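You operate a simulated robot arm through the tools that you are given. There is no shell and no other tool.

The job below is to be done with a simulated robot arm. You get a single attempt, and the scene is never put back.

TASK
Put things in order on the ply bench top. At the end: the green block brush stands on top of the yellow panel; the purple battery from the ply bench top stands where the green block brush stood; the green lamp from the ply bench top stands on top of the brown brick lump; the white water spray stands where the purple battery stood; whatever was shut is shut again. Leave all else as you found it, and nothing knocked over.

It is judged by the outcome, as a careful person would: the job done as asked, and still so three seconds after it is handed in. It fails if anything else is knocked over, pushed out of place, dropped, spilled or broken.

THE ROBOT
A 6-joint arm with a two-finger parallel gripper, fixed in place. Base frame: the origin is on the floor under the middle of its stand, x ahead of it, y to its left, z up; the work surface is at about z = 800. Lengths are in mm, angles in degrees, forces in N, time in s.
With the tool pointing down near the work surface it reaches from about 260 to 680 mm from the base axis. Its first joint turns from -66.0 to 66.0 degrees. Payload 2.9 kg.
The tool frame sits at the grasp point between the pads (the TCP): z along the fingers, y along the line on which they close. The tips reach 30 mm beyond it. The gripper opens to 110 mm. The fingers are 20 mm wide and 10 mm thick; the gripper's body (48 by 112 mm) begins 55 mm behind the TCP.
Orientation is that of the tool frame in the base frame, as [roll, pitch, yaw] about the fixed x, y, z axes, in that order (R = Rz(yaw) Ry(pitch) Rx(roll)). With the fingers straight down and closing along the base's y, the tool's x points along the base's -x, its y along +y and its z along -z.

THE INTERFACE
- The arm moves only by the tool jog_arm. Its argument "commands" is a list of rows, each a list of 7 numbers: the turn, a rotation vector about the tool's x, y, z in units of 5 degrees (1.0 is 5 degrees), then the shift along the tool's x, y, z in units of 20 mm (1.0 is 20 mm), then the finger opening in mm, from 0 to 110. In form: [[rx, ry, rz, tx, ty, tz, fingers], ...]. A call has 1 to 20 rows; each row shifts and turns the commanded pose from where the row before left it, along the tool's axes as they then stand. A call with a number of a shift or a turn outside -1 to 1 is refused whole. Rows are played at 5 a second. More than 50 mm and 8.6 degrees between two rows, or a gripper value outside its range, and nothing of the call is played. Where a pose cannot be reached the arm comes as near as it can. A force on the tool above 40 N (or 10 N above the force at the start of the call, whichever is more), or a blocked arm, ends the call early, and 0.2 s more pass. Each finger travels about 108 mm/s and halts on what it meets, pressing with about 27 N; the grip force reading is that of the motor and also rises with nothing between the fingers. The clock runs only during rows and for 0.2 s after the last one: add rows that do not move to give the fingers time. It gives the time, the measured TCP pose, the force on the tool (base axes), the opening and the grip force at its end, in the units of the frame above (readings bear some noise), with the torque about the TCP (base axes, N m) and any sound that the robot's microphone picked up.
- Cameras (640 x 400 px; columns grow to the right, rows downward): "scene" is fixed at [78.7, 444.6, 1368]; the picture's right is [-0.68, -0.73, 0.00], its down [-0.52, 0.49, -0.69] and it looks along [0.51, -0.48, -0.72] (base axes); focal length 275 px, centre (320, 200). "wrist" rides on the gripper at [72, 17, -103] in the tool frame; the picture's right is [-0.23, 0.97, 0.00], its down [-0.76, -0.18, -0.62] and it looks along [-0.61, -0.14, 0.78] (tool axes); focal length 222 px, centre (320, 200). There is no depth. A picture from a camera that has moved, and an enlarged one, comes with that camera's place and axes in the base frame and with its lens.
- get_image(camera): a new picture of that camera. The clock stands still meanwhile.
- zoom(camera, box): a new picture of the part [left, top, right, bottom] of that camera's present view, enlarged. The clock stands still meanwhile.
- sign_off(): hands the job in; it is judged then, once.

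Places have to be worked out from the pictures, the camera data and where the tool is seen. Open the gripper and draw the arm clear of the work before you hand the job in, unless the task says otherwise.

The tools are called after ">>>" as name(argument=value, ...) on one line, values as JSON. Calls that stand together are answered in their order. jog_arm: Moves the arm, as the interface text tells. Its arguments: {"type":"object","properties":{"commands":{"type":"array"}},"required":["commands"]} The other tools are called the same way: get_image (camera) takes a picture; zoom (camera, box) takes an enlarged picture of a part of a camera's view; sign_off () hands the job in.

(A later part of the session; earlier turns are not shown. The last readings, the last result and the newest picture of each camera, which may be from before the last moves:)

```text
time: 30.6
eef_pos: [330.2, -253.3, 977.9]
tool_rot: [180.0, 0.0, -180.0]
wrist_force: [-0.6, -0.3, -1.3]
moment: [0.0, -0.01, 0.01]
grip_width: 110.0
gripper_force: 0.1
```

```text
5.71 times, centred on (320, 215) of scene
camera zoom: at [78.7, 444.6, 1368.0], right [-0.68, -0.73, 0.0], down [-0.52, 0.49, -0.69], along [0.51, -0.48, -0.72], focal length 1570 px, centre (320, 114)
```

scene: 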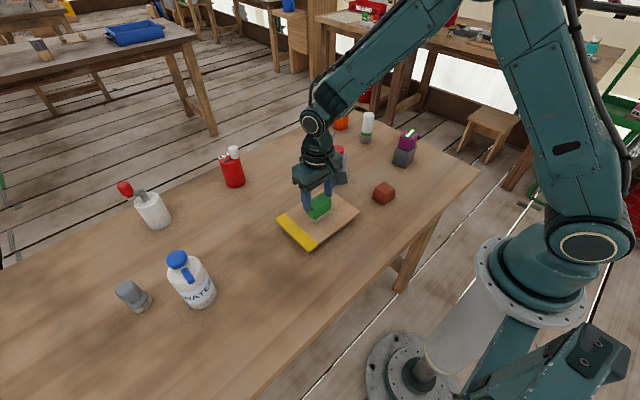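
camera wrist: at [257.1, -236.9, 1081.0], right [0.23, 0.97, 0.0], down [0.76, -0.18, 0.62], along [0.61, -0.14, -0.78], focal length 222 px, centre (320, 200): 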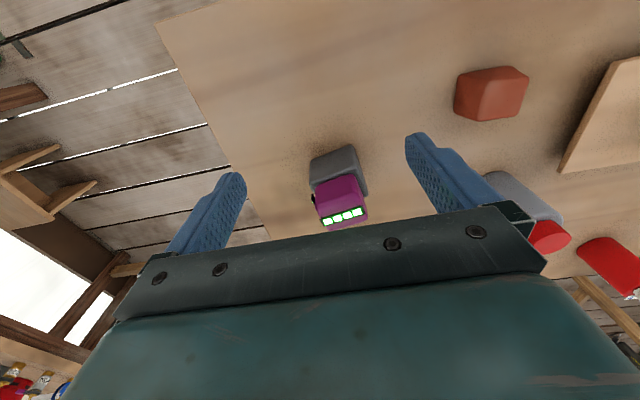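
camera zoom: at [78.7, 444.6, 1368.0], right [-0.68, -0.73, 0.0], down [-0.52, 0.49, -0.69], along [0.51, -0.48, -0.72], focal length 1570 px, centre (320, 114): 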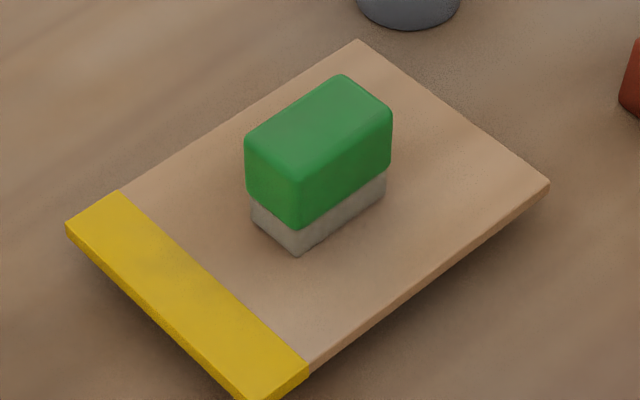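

The battery is centred near (419,-251), about 61 x 42 mm and turned about 9.5°. It has a black tab on its -y end, so I will grip it across the narrow faces: first I turn the tool 80.5° and move over it.

>>> jog_arm(commands=[[0, 0, 1, 0, 0, 0, 110], [0, 0, 1, 0, 0, 0, 110], [0, 0, 1, 0, 0, 0, 110], [0, 0, 1, 0, 0, 0, 110], [0, 0, 1, 0, 0, 0, 110], [0, 0, 1, 0, 0, 0, 110], [0, 0, 1, 0, 0, 0, 110], [0, 0, 1, 0, 0, 0, 110], [0, 0, 1, 0, 0, 0, 110], [0, 0, 1, 0, 0, 0, 110], [0, 0, 1, 0, 0, 0, 110], [0, 0, 1, 0, 0, 0, 110], [0, 0, 1, 0, 0, 0, 110], [0, 0, 1, 0, 0, 0, 110], [0, 0, 1, 0, 0, 0, 110], [0, 0, 1, 0, 0, 0, 110], [0, 0, 0.1, 0, 0, 0, 110], [0, 0, 0, 0, 0, 0, 110]])

>>> get_image(camera="wrist")

>>> get_image(camera="scene")

```text
time: 34.4
eef_pos: [330.5, -254.0, 977.8]
tool_rot: [180.0, 0.0, 99.5]
wrist_force: [0.7, -0.4, 0.3]
moment: [0.01, -0.02, -0.02]
grip_width: 110.1
gripper_force: 0.1
```

```text
taken
camera wrist: at [334.7, -179.6, 1080.7], right [1.0, -0.06, 0.0], down [-0.05, -0.78, 0.62], along [-0.04, -0.62, -0.78], focal length 222 px, centre (320, 200)
```

wrist: 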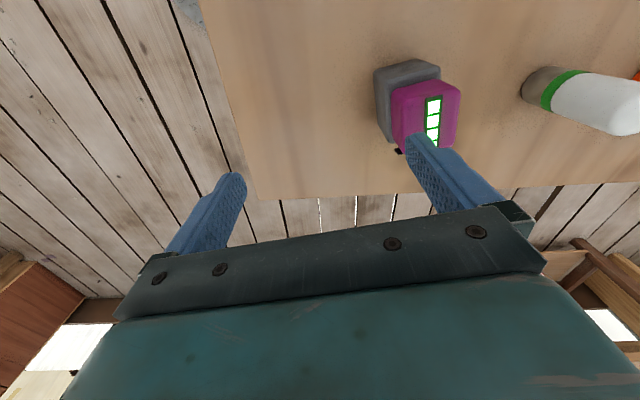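

```text
taken
```

scene: 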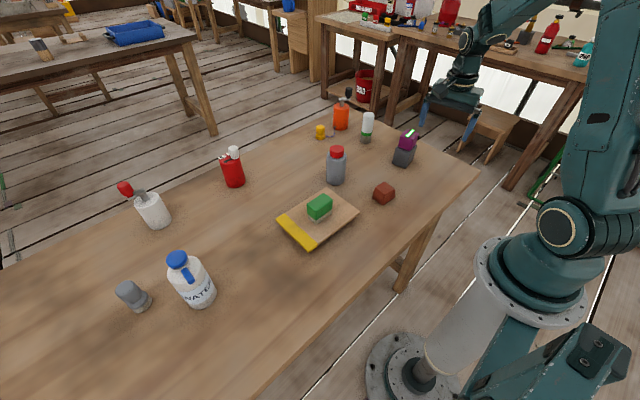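

The view agrees with the battery's corner near (394,-226). I move over its centre and look again.

>>> jog_arm(commands=[[0, 0, 0, -0.124, 0.88, 0, 110], [0, 0, 0, -0.124, 0.88, 0, 110], [0, 0, 0, -0.124, 0.88, 0, 110], [0, 0, 0, -0.124, 0.88, 0, 110], [0, 0, 0, -0.124, 0.88, 0, 110], [0, 0, 0, 0, 0, 0, 110]])

>>> get_image(camera="wrist")

>>> zoom(camera="scene", box=[350, 60, 478, 180])

```text
time: 35.8
eef_pos: [420.2, -251.0, 978.3]
tool_rot: [180.0, 0.1, 99.5]
wrist_force: [0.8, 0.4, -0.1]
moment: [0.02, 0.02, 0.03]
grip_width: 110.3
gripper_force: 0.0
```

```text
taken
camera wrist: at [423.6, -177.2, 1080.2], right [1.0, -0.06, 0.0], down [-0.05, -0.78, 0.62], along [-0.04, -0.62, -0.78], focal length 222 px, centre (320, 200)
```

wrist: 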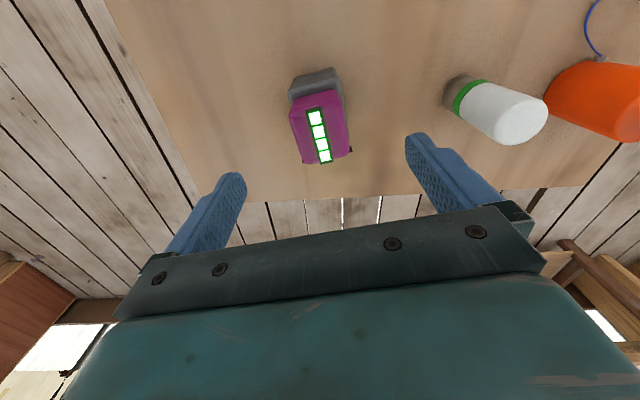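

```text
3.33 times, centred on (414, 120) of scene
camera zoom: at [78.7, 444.6, 1368.0], right [-0.68, -0.73, 0.0], down [-0.52, 0.49, -0.69], along [0.51, -0.48, -0.72], focal length 916 px, centre (7, 467)
```

zoom: 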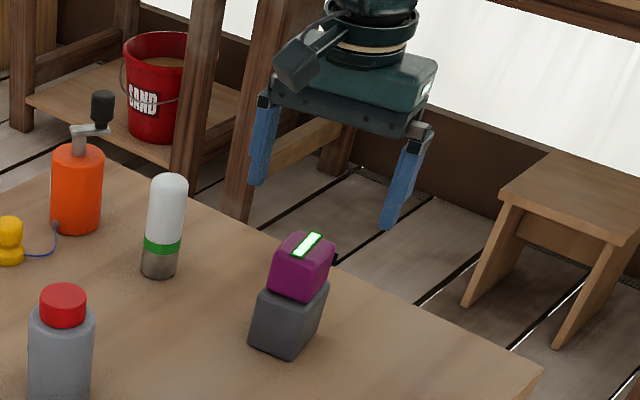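

The battery's top is centred between the fingers. I lower to TCP z≈900 and check the clearance on both sides.

>>> jog_arm(commands=[[0, 0, 0, 0.03, -0.03, 0.95, 110], [0, 0, 0, 0, 0, 0.95, 110], [0, 0, 0, 0, 0, 0.95, 110], [0, 0, 0, 0, 0, 0.95, 110], [0, 0, 0, 0, 0, 0, 110]])

>>> get_image(camera="wrist")

>>> zoom(camera="scene", box=[350, 80, 478, 180])

```text
time: 37.0
eef_pos: [417.9, -250.0, 901.1]
tool_rot: [180.0, 0.0, 99.5]
wrist_force: [-0.2, -0.5, -0.6]
moment: [-0.01, -0.01, 0.0]
grip_width: 110.0
gripper_force: 0.1
```

```text
taken
camera wrist: at [422.6, -176.6, 1004.5], right [1.0, -0.06, 0.0], down [-0.05, -0.78, 0.62], along [-0.04, -0.62, -0.78], focal length 222 px, centre (320, 200)
```

wrist: 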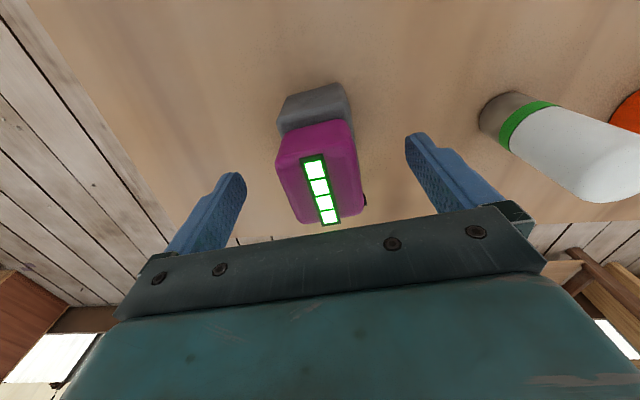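

```text
4.00 times, centred on (414, 130) of scene
camera zoom: at [78.7, 444.6, 1368.0], right [-0.68, -0.73, 0.0], down [-0.52, 0.49, -0.69], along [0.51, -0.48, -0.72], focal length 1099 px, centre (-56, 480)
```

zoom: 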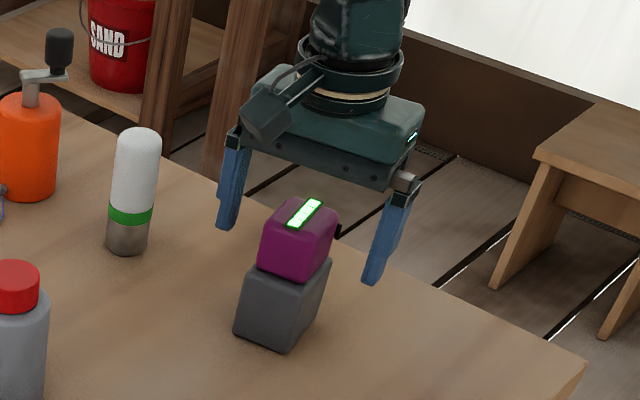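

Everything is consistent: the battery's top is at z≈908 and it is centred on the TCP. I lower to z≈862, which keeps the palm clear, and close on the narrow faces.

>>> jog_arm(commands=[[0, 0, 0, 0, 0, 0.7, 110], [0, 0, 0, 0, 0, 0.7, 110], [0, 0, 0, 0, 0, 0.5, 110], [0, 0, 0, 0, 0, 0, 110], [0, 0, 0, 0, 0, 0, 25], [0, 0, 0, 0, 0, 0, 25], [0, 0, 0, 0, 0, 0, 25], [0, 0, 0, 0, 0, 0, 25], [0, 0, 0, 0, 0, 0, 25]])

>>> get_image(camera="wrist")

>>> zoom(camera="scene", box=[350, 80, 478, 180])

```text
time: 39.0
eef_pos: [418.2, -251.5, 863.5]
tool_rot: [-180.0, 0.0, 99.5]
wrist_force: [1.1, -0.4, -0.1]
moment: [-0.04, -0.05, 0.0]
grip_width: 49.8
gripper_force: 26.3
```

```text
taken
camera wrist: at [422.7, -176.6, 966.9], right [1.0, -0.06, 0.0], down [-0.05, -0.78, 0.62], along [-0.04, -0.62, -0.78], focal length 222 px, centre (320, 200)
```

wrist: 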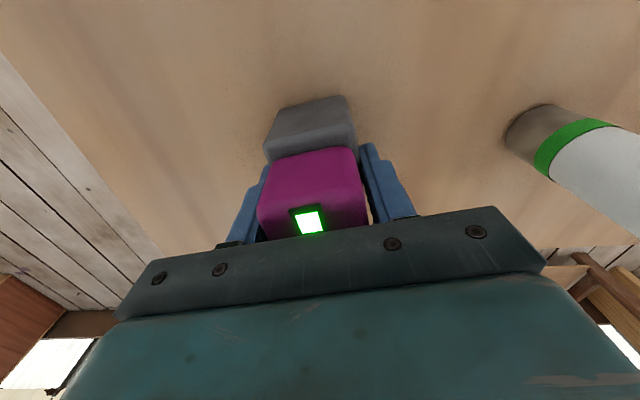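

```text
4.00 times, centred on (414, 130) of scene
camera zoom: at [78.7, 444.6, 1368.0], right [-0.68, -0.73, 0.0], down [-0.52, 0.49, -0.69], along [0.51, -0.48, -0.72], focal length 1099 px, centre (-56, 480)
```

zoom: 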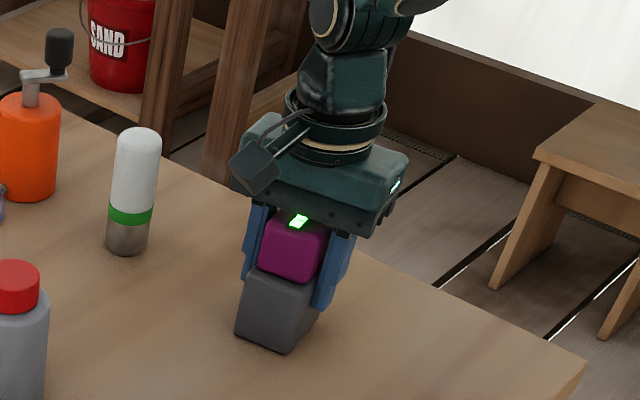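

Gripped at 50 mm with 26 N. I lift about 20 mm slowly, then check for slip.

>>> jog_arm(commands=[[0, 0, 0, 0, 0, -0.2, 25], [0, 0, 0, 0, 0, -0.2, 25], [0, 0, 0, 0, 0, -0.3, 25], [0, 0, 0, 0, 0, -0.3, 25], [0, 0, 0, 0, 0, 0, 25]])

>>> get_image(camera="wrist")

>>> zoom(camera="scene", box=[350, 80, 478, 180])

```text
time: 40.2
eef_pos: [418.9, -249.8, 884.5]
tool_rot: [-180.0, -0.1, 99.5]
wrist_force: [-0.5, 0.1, -1.9]
moment: [0.01, 0.02, 0.0]
grip_width: 49.8
gripper_force: 26.4
```

```text
taken
camera wrist: at [422.9, -177.1, 987.2], right [1.0, -0.06, 0.0], down [-0.05, -0.78, 0.62], along [-0.04, -0.62, -0.78], focal length 222 px, centre (320, 200)
```

wrist: 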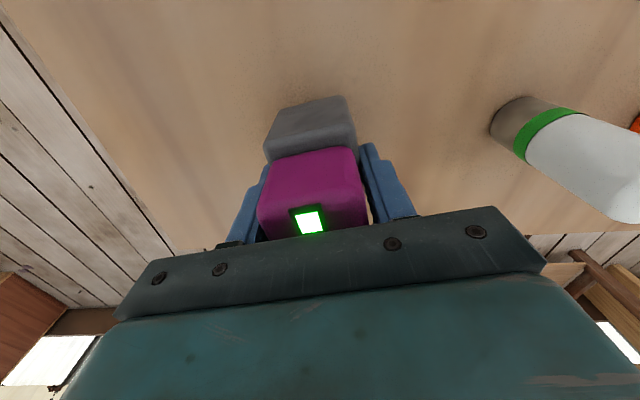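

```text
4.00 times, centred on (414, 130) of scene
camera zoom: at [78.7, 444.6, 1368.0], right [-0.68, -0.73, 0.0], down [-0.52, 0.49, -0.69], along [0.51, -0.48, -0.72], focal length 1099 px, centre (-56, 480)
```

zoom: 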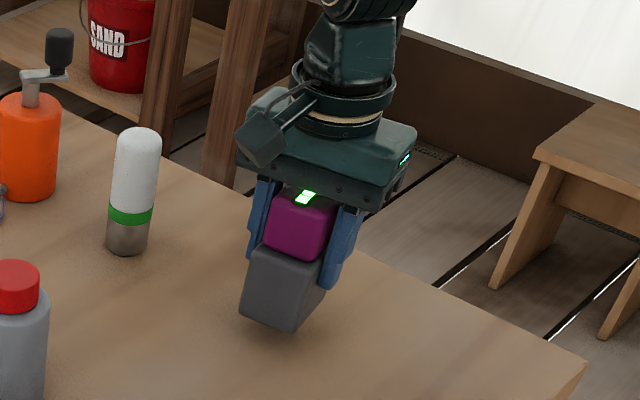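

The battery lifted as one piece with no slip. I raise it to about z=1005 and begin carrying it toward the brush's old spot.

>>> jog_arm(commands=[[0, 0, 0, 0, 0, -0.8, 25], [0, 0, 0, 0, 0, -1, 25], [0, 0, 0, 0, 0, -1, 25], [0, 0, 0, 0, 0, -1, 25], [0, 0, 0, 0, 0, -1, 25], [0, 0, 0, 0, 0, -1, 25], [0, 0, 0, 0.5, 0.17, -0.2, 25], [0, 0, 0, 0.9, 0.306, 0, 25], [0, 0, 0, 0.9, 0.306, 0, 25], [0, 0, 0, 0.9, 0.306, 0, 25], [0, 0, 0, 0.9, 0.306, 0, 25], [0, 0, 0, 0.9, 0.306, 0, 25], [0, 0, 0, 0.9, 0.306, 0, 25], [0, 0, 0, 0.9, 0.306, 0, 25], [0, 0, 0, 0.9, 0.306, 0, 25], [0, 0, 0, 0.9, 0.306, 0, 25], [0, 0, 0, 0.9, 0.306, 0, 25], [0, 0, 0, 0.9, 0.306, 0, 25], [0, 0, 0, 0.5, 0.17, 0, 25], [0, 0, 0, 0, 0, 0, 25]])

>>> get_image(camera="scene")

```text
time: 44.4
eef_pos: [456.2, -24.4, 1005.1]
tool_rot: [180.0, 0.0, 99.5]
wrist_force: [0.2, -0.1, -2.1]
moment: [0.02, 0.0, -0.04]
grip_width: 49.9
gripper_force: 27.4
```

```text
taken
```

scene: 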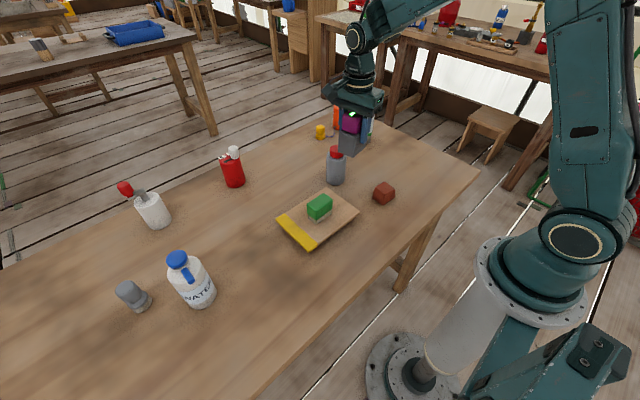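

The battery is halfway and secure. I continue to above the brush's old spot at (512,320) and square the battery up with the brush's former heading.

>>> jog_arm(commands=[[0, 0, 0, 0.5, 0.17, 0, 25], [0, 0, 0, 0.9, 0.306, 0, 25], [0, 0, 0, 0.9, 0.306, 0, 25], [0, 0, 0, 0.9, 0.306, 0, 25], [0, 0, 0, 0.9, 0.306, 0, 25], [0, 0, 0, 0.9, 0.306, 0, 25], [0, 0, 0, 0.9, 0.306, 0, 25], [0, 0, 0, 0.9, 0.306, 0, 25], [0, 0, 0, 0.9, 0.306, 0, 25], [0, 0, 0, 0.9, 0.306, 0, 25], [0, 0, 0, 0.9, 0.306, 0, 25], [0, 0, 0, 0.9, 0.306, 0, 25], [0, 0, 0, 0.9, 0.306, 0, 25], [0, 0, 0, 0.9, 0.306, 0, 25], [0, 0, 0, 0.9, 0.306, 0, 25], [0, 0, 0, 0.9, 0.306, 0, 25], [0, 0, 0, 0.9, 0.306, 0, 25], [0, 0, 0, 0.9, 0.306, 0, 25], [0, 0, 0, 0.73, 0.24, 0, 25], [0, 0, 0, 0, 0, 0, 25]])

>>> jog_arm(commands=[[0, 0, 0.95, 0, 0, 0, 25], [0, 0, 0.95, 0, 0, 0, 25], [0, 0, 0, 0, 0, 0, 25]])

>>> get_image(camera="wrist")

>>> get_image(camera="scene")

```text
time: 48.6
eef_pos: [510.4, 322.1, 1004.5]
tool_rot: [180.0, -0.1, 99.5]
wrist_force: [-0.1, 0.0, -2.7]
moment: [-0.01, 0.02, 0.01]
grip_width: 49.7
gripper_force: 26.8
```

```text
time: 49.4
eef_pos: [511.4, 321.0, 1004.7]
tool_rot: [-180.0, 0.0, 89.9]
wrist_force: [-0.2, -0.3, -2.3]
moment: [-0.03, 0.0, 0.01]
grip_width: 50.0
gripper_force: 26.9
```

```text
taken
camera wrist: at [527.5, 392.8, 1106.8], right [0.97, -0.23, 0.0], down [-0.18, -0.76, 0.62], along [-0.14, -0.61, -0.78], focal length 222 px, centre (320, 200)
```

wrist: 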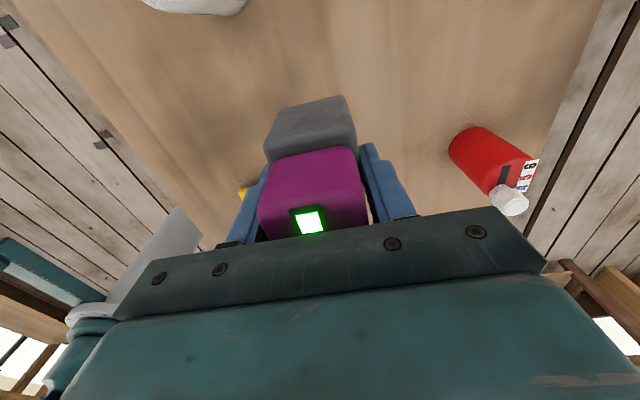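

```text
taken
```

scene: 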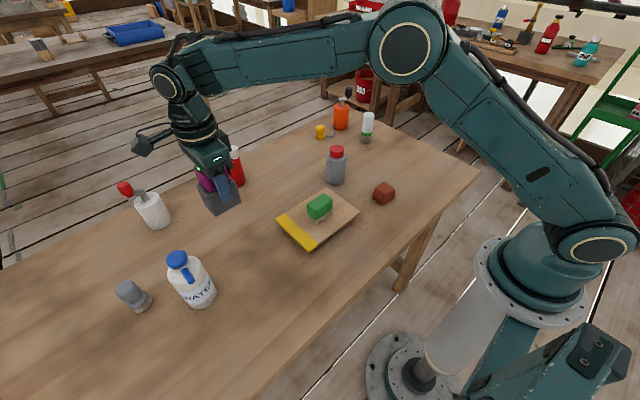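

The battery hangs squarely over the brush's old spot. I lower it to just above the table, expecting contact at TCP z≈863.

>>> jog_arm(commands=[[0, 0, 0, -0.03, 0.03, 0.9, 25], [0, 0, 0, 0, 0, 0.95, 25], [0, 0, 0, 0, 0, 0.95, 25], [0, 0, 0, 0, 0, 0.95, 25], [0, 0, 0, 0, 0, 0.95, 25], [0, 0, 0, 0, 0, 0.95, 25], [0, 0, 0, 0, 0, 0.8, 25], [0, 0, 0, 0, 0, 0, 25]])

>>> zoom(camera="scene", box=[170, 150, 298, 260])

```text
time: 51.2
eef_pos: [512.3, 320.1, 875.1]
tool_rot: [179.9, 0.0, 90.0]
wrist_force: [-1.0, 0.4, -2.4]
moment: [-0.03, 0.02, 0.02]
grip_width: 49.8
gripper_force: 27.2
```

```text
3.64 times, centred on (234, 205) of scene
camera zoom: at [78.7, 444.6, 1368.0], right [-0.68, -0.73, 0.0], down [-0.52, 0.49, -0.69], along [0.51, -0.48, -0.72], focal length 999 px, centre (633, 182)
```

zoom: 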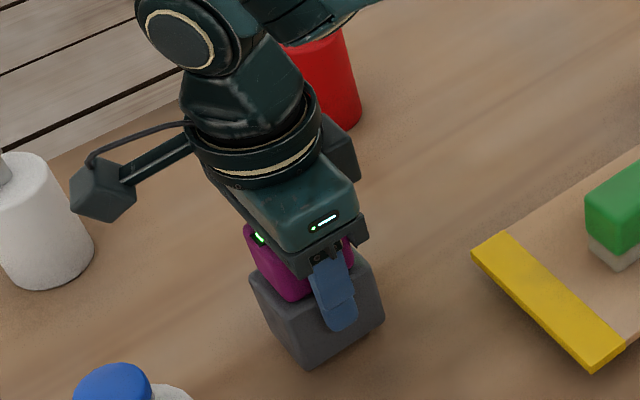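

Still about 11 mm above the table with no contact. I lower the remainder in small steps.

>>> jog_arm(commands=[[0, 0, 0, 0, 0, 0.2, 25], [0, 0, 0, 0, 0, 0.15, 25], [0, 0, 0, 0, 0, 0.1, 25], [0, 0, 0, 0, 0, 0.05, 25], [0, 0, 0, 0, 0, 0, 25], [0, 0, 0, 0, 0, 0, 25]])

```text
time: 52.6
eef_pos: [512.1, 320.3, 865.1]
tool_rot: [180.0, 0.0, 90.1]
wrist_force: [-0.1, 0.2, -2.2]
moment: [-0.01, 0.0, -0.01]
grip_width: 49.8
gripper_force: 27.3
```

No contact yet at z=865. I continue 1 mm at a time.

>>> jog_arm(commands=[[0, 0, 0, 0, 0, 0.05, 25], [0, 0, 0, 0, 0, 0.04, 25], [0, 0, 0, 0, 0, 0, 25], [0, 0, 0, 0, 0, 0, 25]])

```text
time: 53.6
eef_pos: [512.0, 321.6, 864.0]
tool_rot: [180.0, 0.0, 89.9]
wrist_force: [-4.6, -1.3, 12.4]
moment: [-0.35, 0.44, -0.09]
grip_width: 49.9
gripper_force: 27.3
```

Contact at z≈864 with about 12 N, so the battery rests on the table. I release it and go straight up.

>>> jog_arm(commands=[[0, 0, 0, 0, 0, -0.03, 25], [0, 0, 0, 0, 0, 0, 56], [0, 0, 0, 0, 0, 0, 75], [0, 0, 0, 0, 0, 0, 110], [0, 0, 0, 0, 0, 0, 110], [0, 0, 0, 0, 0, -0.6, 110], [0, 0, 0, 0, 0, -0.9, 110], [0, 0, 0, 0, 0, -0.95, 110], [0, 0, 0, 0, 0, -0.95, 110], [0, 0, 0, 0, 0, -0.95, 110], [0, 0, 0, 0, 0, -0.95, 110], [0, 0, 0, 0, 0, 0, 110]])

>>> get_image(camera="wrist")

>>> get_image(camera="scene")

>>> zoom(camera="scene", box=[170, 150, 298, 260])

```text
time: 56.2
eef_pos: [512.7, 320.3, 971.5]
tool_rot: [-179.9, -0.1, 89.9]
wrist_force: [-0.4, -0.9, 0.0]
moment: [0.0, 0.04, 0.0]
grip_width: 109.9
gripper_force: 0.1
```

```text
taken
camera wrist: at [528.3, 392.2, 1073.6], right [0.97, -0.23, 0.0], down [-0.18, -0.76, 0.62], along [-0.14, -0.61, -0.78], focal length 222 px, centre (320, 200)
```

wrist: 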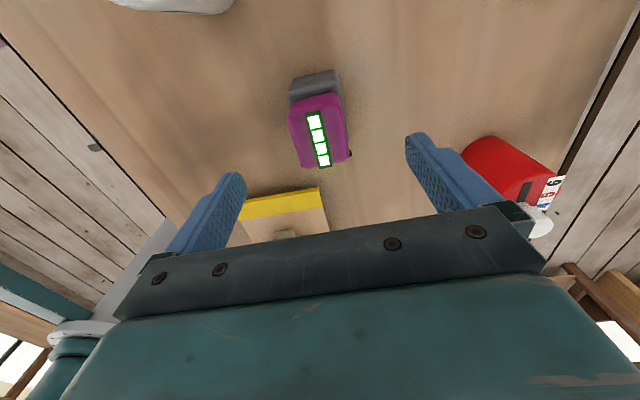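

```text
taken
```

scene: 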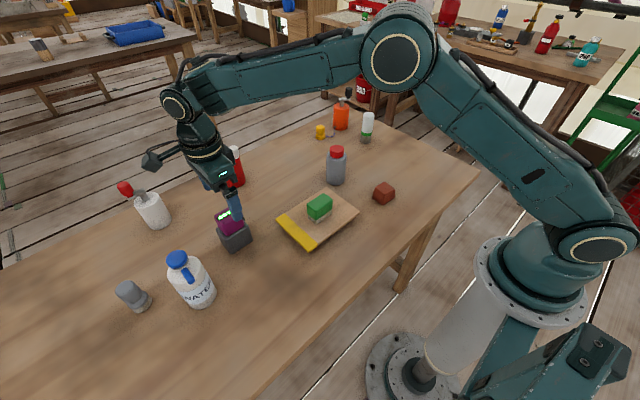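

```text
3.64 times, centred on (234, 205) of scene
camera zoom: at [78.7, 444.6, 1368.0], right [-0.68, -0.73, 0.0], down [-0.52, 0.49, -0.69], along [0.51, -0.48, -0.72], focal length 999 px, centre (633, 182)
```

zoom: 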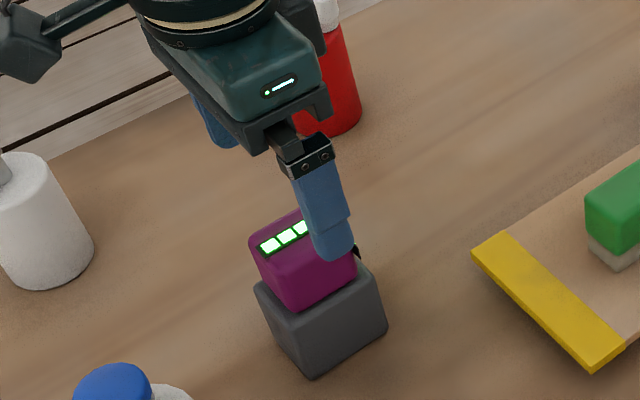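

The battery stands upright on the brush's old spot. Next is the water spray: I rise well above it and turn the tool back.

>>> jog_arm(commands=[[0, 0, 0, 0, 0, -0.9, 110], [0, 0, 0, 0, 0, -0.9, 110], [0, 0, -1, 0, 0, -0.9, 110], [0, 0, -1, 0, 0, -0.9, 110], [0, 0, -1, 0, 0, 0, 110], [0, 0, -1, 0, 0, 0, 110], [0, 0, -1, 0, 0, 0, 110], [0, 0, -1, 0, 0, 0, 110], [0, 0, -1, 0, 0, 0, 110], [0, 0, -1, 0, 0, 0, 110], [0, 0, -1, 0, 0, 0, 110], [0, 0, -1, 0, 0, 0, 110], [0, 0, -1, 0, 0, 0, 110], [0, 0, -1, 0, 0, 0, 110], [0, 0, -1, 0, 0, 0, 110], [0, 0, -1, 0, 0, 0, 110], [0, 0, -1, 0, 0, 0, 110], [0, 0, -1, 0, 0, 0, 110], [0, 0, -1, 0, 0, 0, 110], [0, 0, -1, 0, 0, 0, 110]])

>>> jog_arm(commands=[[0, 0, 0, 0.95, 0.7, 0, 110], [0, 0, 0, 0.95, 0.7, 0, 110], [0, 0, 0, 0.95, 0.7, 0, 110], [0, 0, 0, 0.95, 0.7, 0, 110], [0, 0, 0, 0.95, 0.7, 0, 110], [0, 0, 0, 0.95, 0.7, 0, 110], [0, 0, 0, 0.95, 0.7, 0, 110], [0, 0, 0, 0.95, 0.7, 0, 110], [0, 0, 0, 0, 0, 0, 110]])

>>> get_image(camera="wrist")

>>> zoom(camera="scene", box=[140, 180, 268, 320])

```text
time: 60.4
eef_pos: [512.4, 320.7, 1042.2]
tool_rot: [179.9, 0.0, -180.0]
wrist_force: [-0.5, 0.0, 0.4]
moment: [-0.02, 0.0, 0.0]
grip_width: 110.2
gripper_force: 0.0
```

```text
time: 62.4
eef_pos: [360.4, 432.1, 1042.7]
tool_rot: [180.0, 0.0, -180.0]
wrist_force: [0.0, 0.1, -0.5]
moment: [0.02, 0.01, 0.01]
grip_width: 109.7
gripper_force: 0.1
```

```text
taken
camera wrist: at [286.8, 448.8, 1144.3], right [0.23, 0.97, 0.0], down [0.76, -0.18, 0.62], along [0.61, -0.14, -0.78], focal length 222 px, centre (320, 200)
```

wrist: 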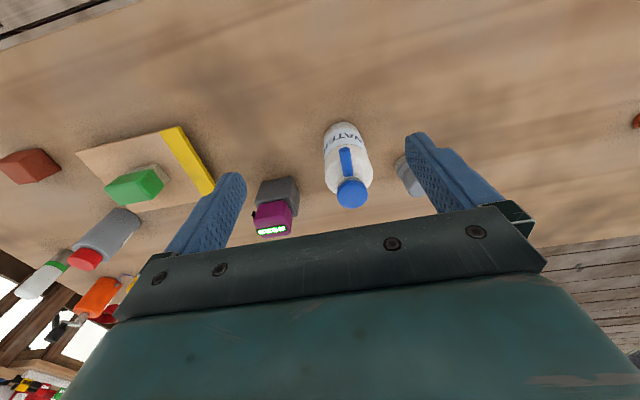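

```text
2.86 times, centred on (204, 250) of scene
camera zoom: at [78.7, 444.6, 1368.0], right [-0.68, -0.73, 0.0], down [-0.52, 0.49, -0.69], along [0.51, -0.48, -0.72], focal length 785 px, centre (651, 57)
```

zoom: 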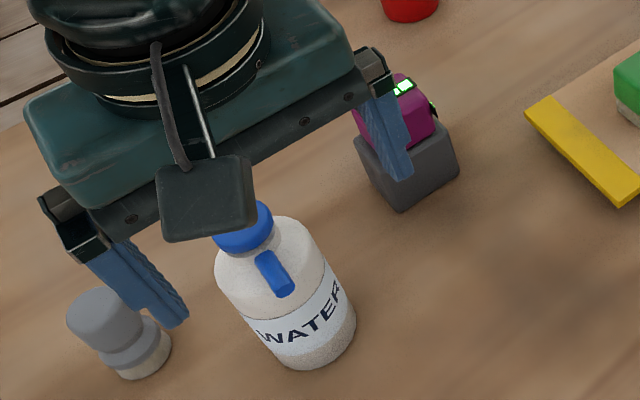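

>>> zoom(camera="wrist", box=[290, 110, 418, 216])

>>> zoom(camera="wrist", box=[70, 110, 310, 250])

```text
3.77 times, centred on (354, 163) of wrist
camera zoom: at [286.8, 448.8, 1144.3], right [0.23, 0.97, 0.0], down [0.76, -0.18, 0.62], along [0.61, -0.14, -0.78], focal length 838 px, centre (192, 340)
```

zoom: 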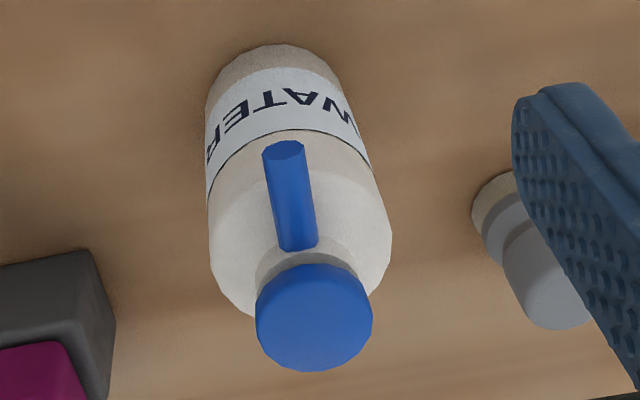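

```text
2.67 times, centred on (190, 180) of wrist
camera zoom: at [286.8, 448.8, 1144.3], right [0.23, 0.97, 0.0], down [0.76, -0.18, 0.62], along [0.61, -0.14, -0.78], focal length 592 px, centre (667, 253)
```

zoom: 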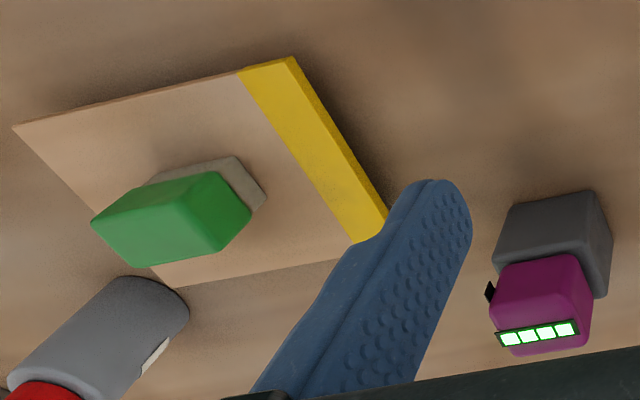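

The spray is centred near (447,450) with a radius of about 32 mm, its cap top near z≈943 and its nozzle pointing toward the robot (-x). I will grip the body along y, so I move above it first.

>>> jog_arm(commands=[[0, 0, 0, -0.866, 0.179, 0, 105], [0, 0, 0, -0.866, 0.179, 0, 105], [0, 0, 0, -0.866, 0.179, 0, 105], [0, 0, 0, -0.866, 0.179, 0, 105], [0, 0, 0, -0.866, 0.179, 0, 105], [0, 0, 0, 0, 0, 0.9, 105], [0, 0, 0, 0, 0, 0.9, 105], [0, 0, 0, 0, 0, 0, 105]])

>>> get_image(camera="wrist")

>>> zoom(camera="scene", box=[110, 180, 270, 320])

```text
time: 64.2
eef_pos: [446.3, 449.3, 1005.8]
tool_rot: [-180.0, 0.0, 179.9]
wrist_force: [-0.5, -0.4, -0.6]
moment: [0.01, 0.02, 0.0]
grip_width: 105.3
gripper_force: 0.0
```

```text
taken
camera wrist: at [373.6, 466.7, 1108.2], right [0.23, 0.97, 0.0], down [0.76, -0.18, 0.62], along [0.61, -0.14, -0.78], focal length 222 px, centre (320, 200)
```

wrist: 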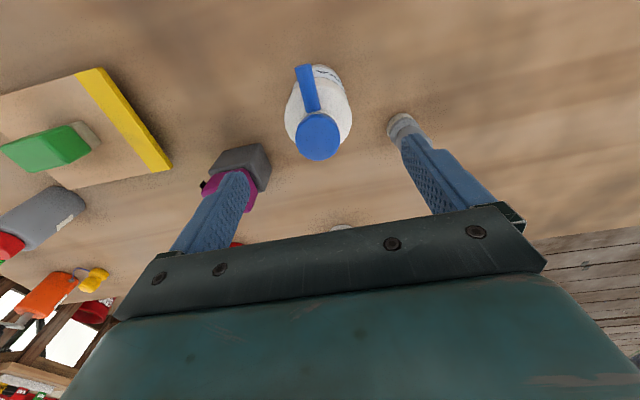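

```text
2.86 times, centred on (190, 250) of scene
camera zoom: at [78.7, 444.6, 1368.0], right [-0.68, -0.73, 0.0], down [-0.52, 0.49, -0.69], along [0.51, -0.48, -0.72], focal length 785 px, centre (691, 57)
```

zoom: 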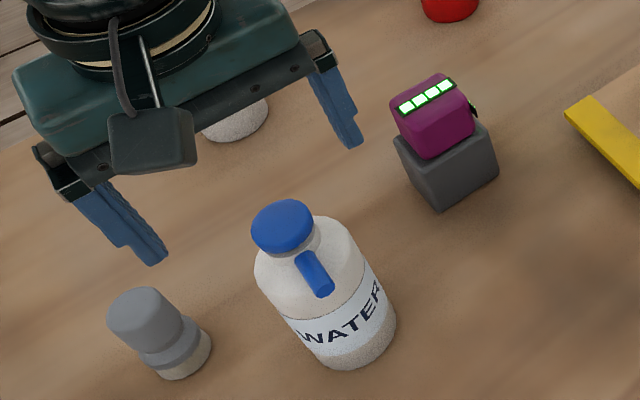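

The cap lies centred between the fingers. I lower to TCP z≈930 and check.

>>> jog_arm(commands=[[0, 0, 0, 0, 0, 0.95, 105], [0, 0, 0, 0, 0, 0.95, 105], [0, 0, 0, 0, 0, 0.95, 105], [0, 0, 0, 0, 0, 0.95, 105], [0, 0, 0, 0, 0, 0, 105]])

>>> get_image(camera="wrist")

>>> zoom(camera="scene", box=[110, 180, 270, 320])

```text
time: 65.4
eef_pos: [447.0, 451.1, 929.4]
tool_rot: [179.9, 0.0, 180.0]
wrist_force: [-1.0, 0.1, 0.4]
moment: [0.0, 0.03, 0.0]
grip_width: 105.1
gripper_force: 0.1
```

```text
taken
camera wrist: at [373.6, 466.9, 1031.8], right [0.23, 0.97, 0.0], down [0.76, -0.18, 0.62], along [0.61, -0.14, -0.78], focal length 222 px, centre (320, 200)
```

wrist: 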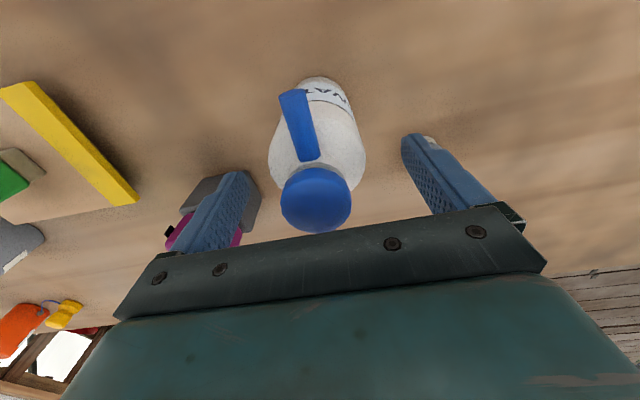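

```text
2.86 times, centred on (190, 250) of scene
camera zoom: at [78.7, 444.6, 1368.0], right [-0.68, -0.73, 0.0], down [-0.52, 0.49, -0.69], along [0.51, -0.48, -0.72], focal length 785 px, centre (691, 57)
```

zoom: 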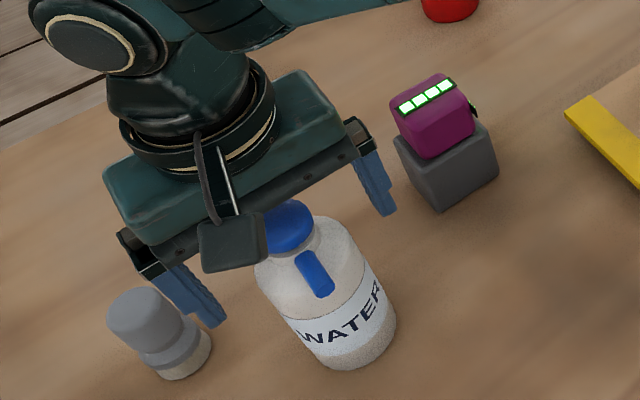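

The cap top is at z≈940 and centred. I lower to TCP z≈896, leaving room between the palm and the cap, and close on the body.

>>> jog_arm(commands=[[0, 0, 0, 0, -0.04, 0.6, 105], [0, 0, 0, 0, 0, 0.6, 105], [0, 0, 0, 0, 0, 0.45, 105], [0, 0, 0, 0, 0, 0, 105], [0, 0, 0, 0, 0, 0, 45], [0, 0, 0, 0, 0, 0, 45], [0, 0, 0, 0, 0, 0, 45], [0, 0, 0, 0, 0, 0, 45]])

>>> get_image(camera="wrist")

>>> zoom(camera="scene", box=[110, 180, 270, 320])

```text
time: 67.2
eef_pos: [446.4, 450.1, 897.3]
tool_rot: [179.9, 0.0, -180.0]
wrist_force: [2.2, 1.6, 3.6]
moment: [0.04, -0.13, 0.02]
grip_width: 59.2
gripper_force: 27.2
```

```text
taken
camera wrist: at [373.8, 466.2, 999.8], right [0.23, 0.97, 0.0], down [0.76, -0.18, 0.62], along [0.61, -0.14, -0.78], focal length 222 px, centre (320, 200)
```

wrist: 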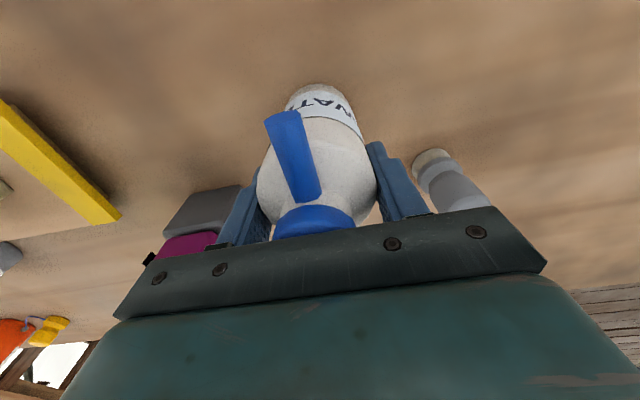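

```text
2.86 times, centred on (190, 250) of scene
camera zoom: at [78.7, 444.6, 1368.0], right [-0.68, -0.73, 0.0], down [-0.52, 0.49, -0.69], along [0.51, -0.48, -0.72], focal length 785 px, centre (691, 57)
```

zoom: 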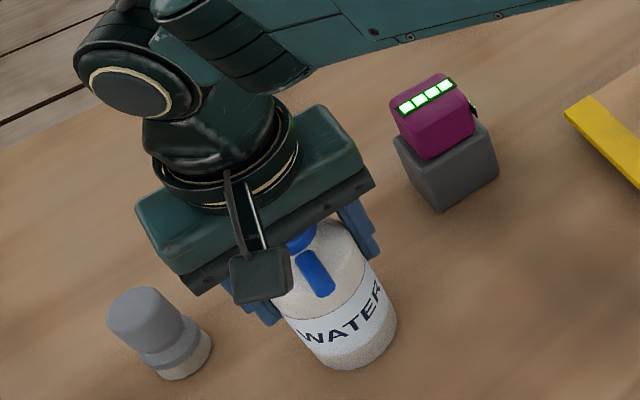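

Gripped at 59 mm with 27 N. I lift slowly by about 15 mm and watch for slip.

>>> jog_arm(commands=[[0, 0, 0, 0, 0, -0.1, 45], [0, 0, 0, 0, 0, -0.2, 45], [0, 0, 0, 0, 0, -0.2, 45], [0, 0, 0, 0, 0, -0.3, 45], [0, 0, 0, 0, 0, 0, 45]])

>>> get_image(camera="wrist")

>>> zoom(camera="scene", box=[110, 180, 270, 320])

```text
time: 68.4
eef_pos: [447.1, 448.5, 912.7]
tool_rot: [-180.0, 0.0, 180.0]
wrist_force: [-0.2, 0.4, -3.3]
moment: [0.0, 0.01, 0.04]
grip_width: 59.2
gripper_force: 27.1
```

```text
taken
camera wrist: at [373.5, 466.1, 1015.7], right [0.23, 0.97, 0.0], down [0.76, -0.18, 0.62], along [0.61, -0.14, -0.78], focal length 222 px, centre (320, 200)
```

wrist: 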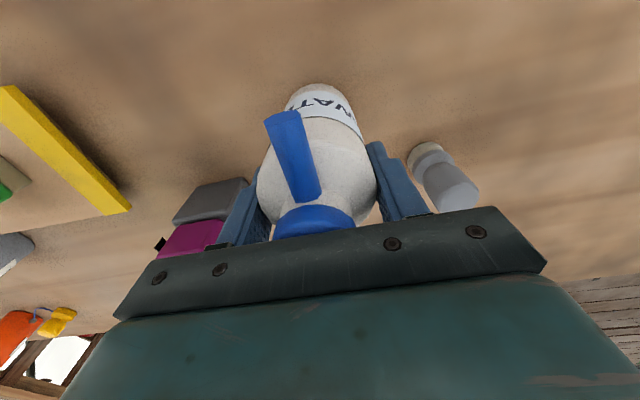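

```text
2.86 times, centred on (190, 250) of scene
camera zoom: at [78.7, 444.7, 1368.0], right [-0.68, -0.73, 0.0], down [-0.52, 0.49, -0.69], along [0.51, -0.48, -0.72], focal length 785 px, centre (691, 57)
```

zoom: 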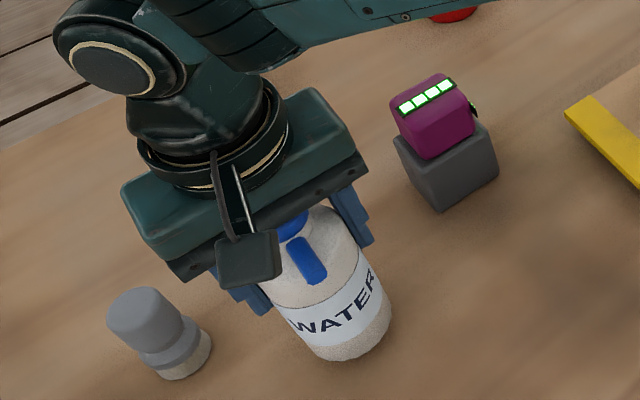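

No slip, and the load reads about 3.3 N. I raise the spray to z≈1045 so its base clears everything, then start carrying it across.

>>> jog_arm(commands=[[0, 0, 0, 0, 0, -0.6, 45], [0, 0, 0, 0, 0, -1, 45], [0, 0, 0, 0, 0, -1, 45], [0, 0, 0, 0, 0, -1, 45], [0, 0, 0, 0, 0, -1, 45], [0, 0, 0, 0, 0, -1, 45], [0, 0, 0, 0, 0, -1, 45], [0, 0, 0, 0.02, -0.4, -0.1, 45], [0, 0, 0, 0.035, -0.7, 0, 45], [0, 0, 0, 0.035, -0.9, 0, 45], [0, 0, 0, 0.035, -0.9, 0, 45], [0, 0, 0, 0.035, -0.9, 0, 45], [0, 0, 0, 0.035, -0.9, 0, 45], [0, 0, 0, 0.035, -0.9, 0, 45], [0, 0, 0, 0.035, -0.9, 0, 45], [0, 0, 0, 0.035, -0.9, 0, 45], [0, 0, 0, 0.035, -0.9, 0, 45], [0, 0, 0, 0.035, -0.9, 0, 45], [0, 0, 0, 0.035, -0.6, 0, 45], [0, 0, 0, 0, 0, 0, 45]])

>>> get_image(camera="scene")

>>> get_image(camera="wrist")

```text
time: 72.6
eef_pos: [437.9, 253.0, 1047.0]
tool_rot: [-180.0, 0.0, -180.0]
wrist_force: [0.1, 0.0, -3.6]
moment: [-0.01, 0.0, 0.01]
grip_width: 59.3
gripper_force: 27.4
```

```text
taken
```

scene: 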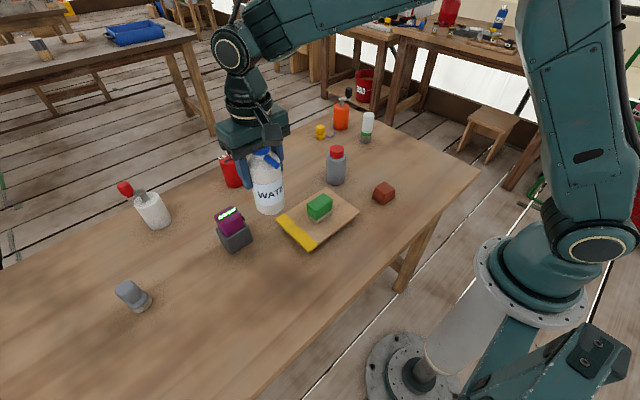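

```text
taken
camera wrist: at [366.2, 269.6, 1149.3], right [0.23, 0.97, 0.0], down [0.76, -0.18, 0.62], along [0.61, -0.14, -0.78], focal length 222 px, centre (320, 200)
```

wrist: 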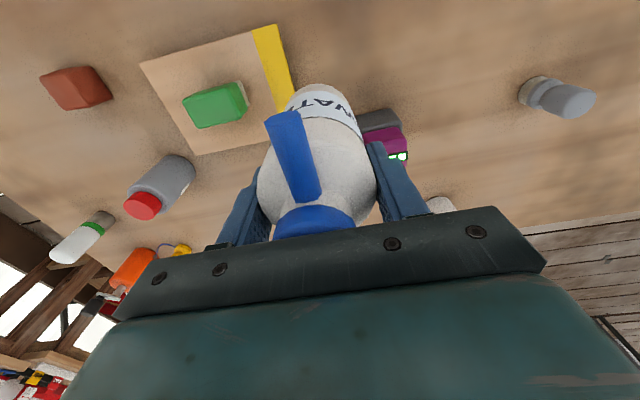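

The spray is secure. I keep carrying it toward the battery's old spot at (421,-251).

>>> jog_arm(commands=[[0, 0, 0, 0.03, -0.5, 0, 45], [0, 0, 0, 0.03, -0.9, 0, 45], [0, 0, 0, 0.03, -0.95, 0, 45], [0, 0, 0, 0.03, -0.95, 0, 45], [0, 0, 0, 0.03, -0.95, 0, 45], [0, 0, 0, 0.03, -0.95, 0, 45], [0, 0, 0, 0.03, -0.95, 0, 45], [0, 0, 0, 0.03, -0.95, 0, 45], [0, 0, 0, 0.03, -0.95, 0, 45], [0, 0, 0, 0.03, -0.95, 0, 45], [0, 0, 0, 0.03, -0.95, 0, 45], [0, 0, 0, 0.03, -0.95, 0, 45], [0, 0, 0, 0.03, -0.95, 0, 45], [0, 0, 0, 0.03, -0.95, 0, 45], [0, 0, 0, 0.03, -0.95, 0, 45], [0, 0, 0, 0.03, -0.95, 0, 45], [0, 0, 0, 0.03, -0.95, 0, 45], [0, 0, 0, 0.03, -0.95, 0, 45], [0, 0, 0, 0.03, -0.95, 0, 45], [0, 0, 0, 0.03, -0.95, 0, 45]])

>>> jog_arm(commands=[[0, 0, 0, 0.03, -0.95, 0, 45], [0, 0, 0, 0.03, -0.95, 0, 45], [0, 0, 0, 0.03, -0.95, 0, 45], [0, 0, 0, 0.03, -0.95, 0, 45], [0, 0, 0, 0.03, -0.95, 0, 45], [0, 0, 0, 0.03, -0.8, 0, 45], [0, 0, 0, 0.03, -0.8, 0, 45], [0, 0, 0, 0.0, -0.5, 0, 45], [0, 0, 0, 0, 0, 0, 45], [0, 0, 0, 0, 0, 0, 45]])

>>> get_image(camera="scene")

>>> get_image(camera="wrist")

```text
time: 76.8
eef_pos: [426.1, -116.3, 1047.3]
tool_rot: [-180.0, 0.0, 180.0]
wrist_force: [-0.3, 0.5, -3.0]
moment: [0.0, -0.01, -0.01]
grip_width: 59.2
gripper_force: 26.6
```

```text
time: 79.0
eef_pos: [422.3, -255.6, 1048.1]
tool_rot: [180.0, 0.1, 179.9]
wrist_force: [-0.2, 0.4, -3.8]
moment: [0.05, -0.05, 0.02]
grip_width: 59.2
gripper_force: 26.8
```

```text
taken
```

scene: 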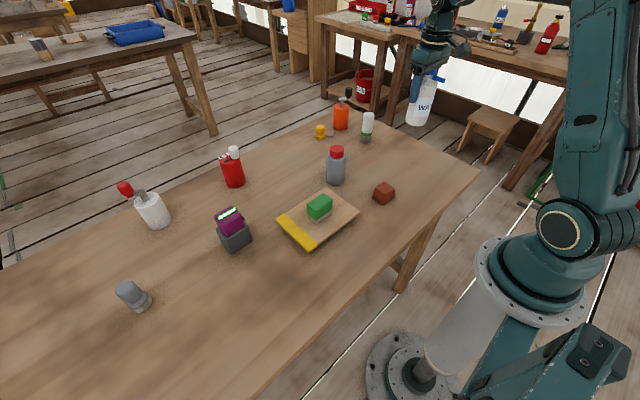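

```text
taken
camera wrist: at [348.9, -237.1, 1149.4], right [0.23, 0.97, 0.0], down [0.76, -0.18, 0.62], along [0.61, -0.14, -0.78], focal length 222 px, centre (320, 200)
```

wrist: 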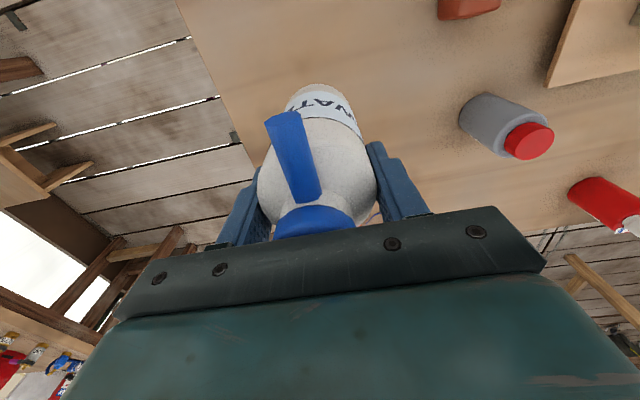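

I am above the battery's old spot. I correct a few millimetres and lower to just above the table, expecting contact at TCP z≈897.

>>> jog_arm(commands=[[0, 0, 0, 0.06, 0.23, 0.8, 45], [0, 0, 0, 0, 0, 0.95, 45], [0, 0, 0, 0, 0, 0.95, 45], [0, 0, 0, 0, 0, 0.95, 45], [0, 0, 0, 0, 0, 0.95, 45], [0, 0, 0, 0, 0, 0.95, 45], [0, 0, 0, 0, 0, 0.9, 45], [0, 0, 0, 0, 0, 0.5, 45], [0, 0, 0, 0, 0, 0, 45], [0, 0, 0, 0, 0, 0, 45]])

>>> zoom(camera="scene", box=[340, 60, 500, 200])

```text
time: 81.2
eef_pos: [421.3, -249.7, 908.2]
tool_rot: [-179.9, -0.1, 180.0]
wrist_force: [-0.5, -0.4, -2.9]
moment: [0.01, -0.03, -0.01]
grip_width: 59.2
gripper_force: 26.8
```

```text
2.86 times, centred on (420, 130) of scene
camera zoom: at [78.7, 444.6, 1368.0], right [-0.68, -0.73, 0.0], down [-0.52, 0.49, -0.69], along [0.51, -0.48, -0.72], focal length 785 px, centre (34, 400)
```

zoom: 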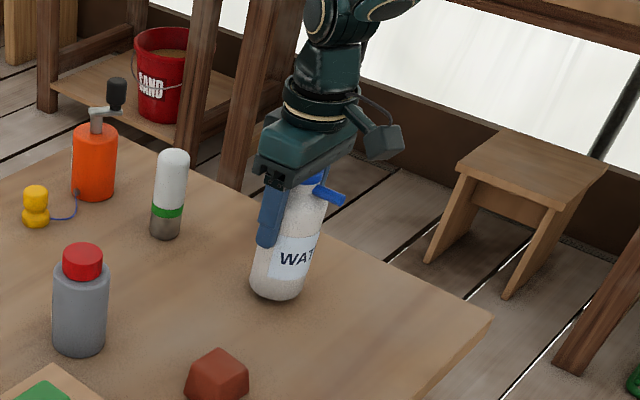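

The spray hangs about 11 mm above the table over the right spot. I lower it in small steps.

>>> jog_arm(commands=[[0, 0, 0, 0, -0.04, 0.2, 45], [0, 0, 0, 0, 0, 0.15, 45], [0, 0, 0, 0, 0, 0.1, 45], [0, 0, 0, 0, 0, 0, 45], [0, 0, 0, 0, 0, 0, 45]])

```text
time: 82.4
eef_pos: [420.8, -249.5, 898.7]
tool_rot: [-180.0, -0.1, 180.0]
wrist_force: [0.2, 0.5, -3.0]
moment: [0.03, -0.02, -0.02]
grip_width: 59.3
gripper_force: 27.2
```

>>> jog_arm(commands=[[0, 0, 0, 0, 0, 0.06, 45], [0, 0, 0, 0, 0, 0.05, 45], [0, 0, 0, 0, 0, 0, 45], [0, 0, 0, 0, 0, 0, 45]])

```text
time: 83.4
eef_pos: [421.6, -250.1, 898.0]
tool_rot: [-180.0, 0.0, -179.9]
wrist_force: [-4.6, 4.3, 11.9]
moment: [0.19, 0.24, -0.01]
grip_width: 59.2
gripper_force: 27.7
```

Contact with about 12 N at z≈898, so the spray's base is on the table at about (421,-250). I release it gently and rise straight up.

>>> jog_arm(commands=[[0, 0, 0, 0, 0, -0.03, 45], [0, 0, 0, 0, 0, 0, 64], [0, 0, 0, 0, 0, 0, 80], [0, 0, 0, 0, 0, 0, 105], [0, 0, 0, 0, 0, 0, 105], [0, 0, 0, 0, 0, -0.5, 105], [0, 0, 0, 0, 0, -0.9, 105], [0, 0, 0, 0, 0, -0.95, 105], [0, 0, 0, 0, 0, -0.95, 105], [0, 0, 0, 0, 0, -0.95, 105], [0, 0, 0, 0, 0, -0.95, 105], [0, 0, 0, 0, 0, 0, 105]])

>>> get_image(camera="scene")

>>> get_image(camera="wrist")

>>> zoom(camera="scene", box=[340, 60, 500, 200])

```text
time: 86.0
eef_pos: [420.1, -250.2, 1000.3]
tool_rot: [179.9, 0.0, 180.0]
wrist_force: [0.1, 0.1, 0.5]
moment: [-0.03, -0.01, 0.02]
grip_width: 105.2
gripper_force: 0.2
heard: click
```

```text
taken
```

scene: 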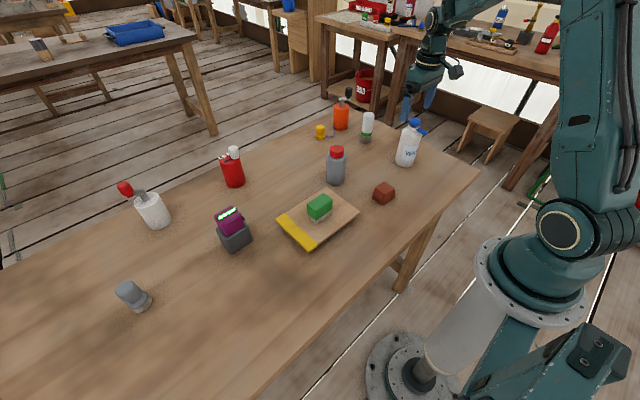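

```text
taken
camera wrist: at [347.1, -232.8, 1104.3], right [0.23, 0.97, 0.0], down [0.76, -0.18, 0.62], along [0.61, -0.14, -0.78], focal length 222 px, centre (320, 200)
```

wrist: 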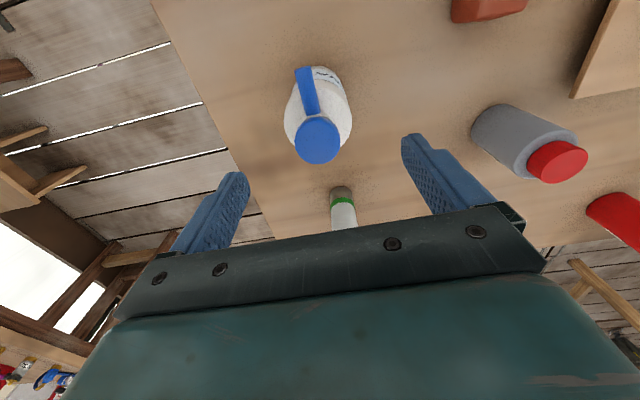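

```text
2.86 times, centred on (420, 130) of scene
camera zoom: at [78.7, 444.6, 1368.0], right [-0.68, -0.73, 0.0], down [-0.52, 0.49, -0.69], along [0.51, -0.48, -0.72], focal length 785 px, centre (34, 400)
```

zoom: 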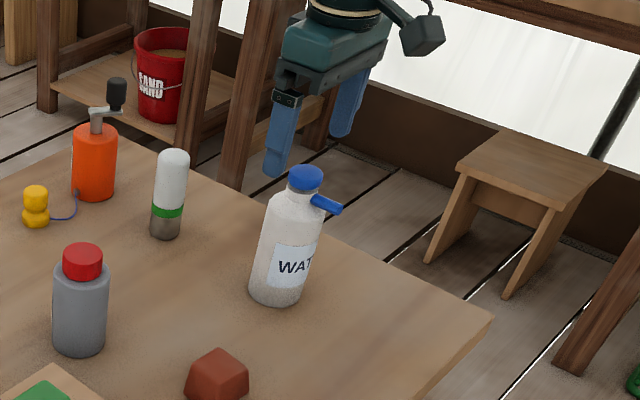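

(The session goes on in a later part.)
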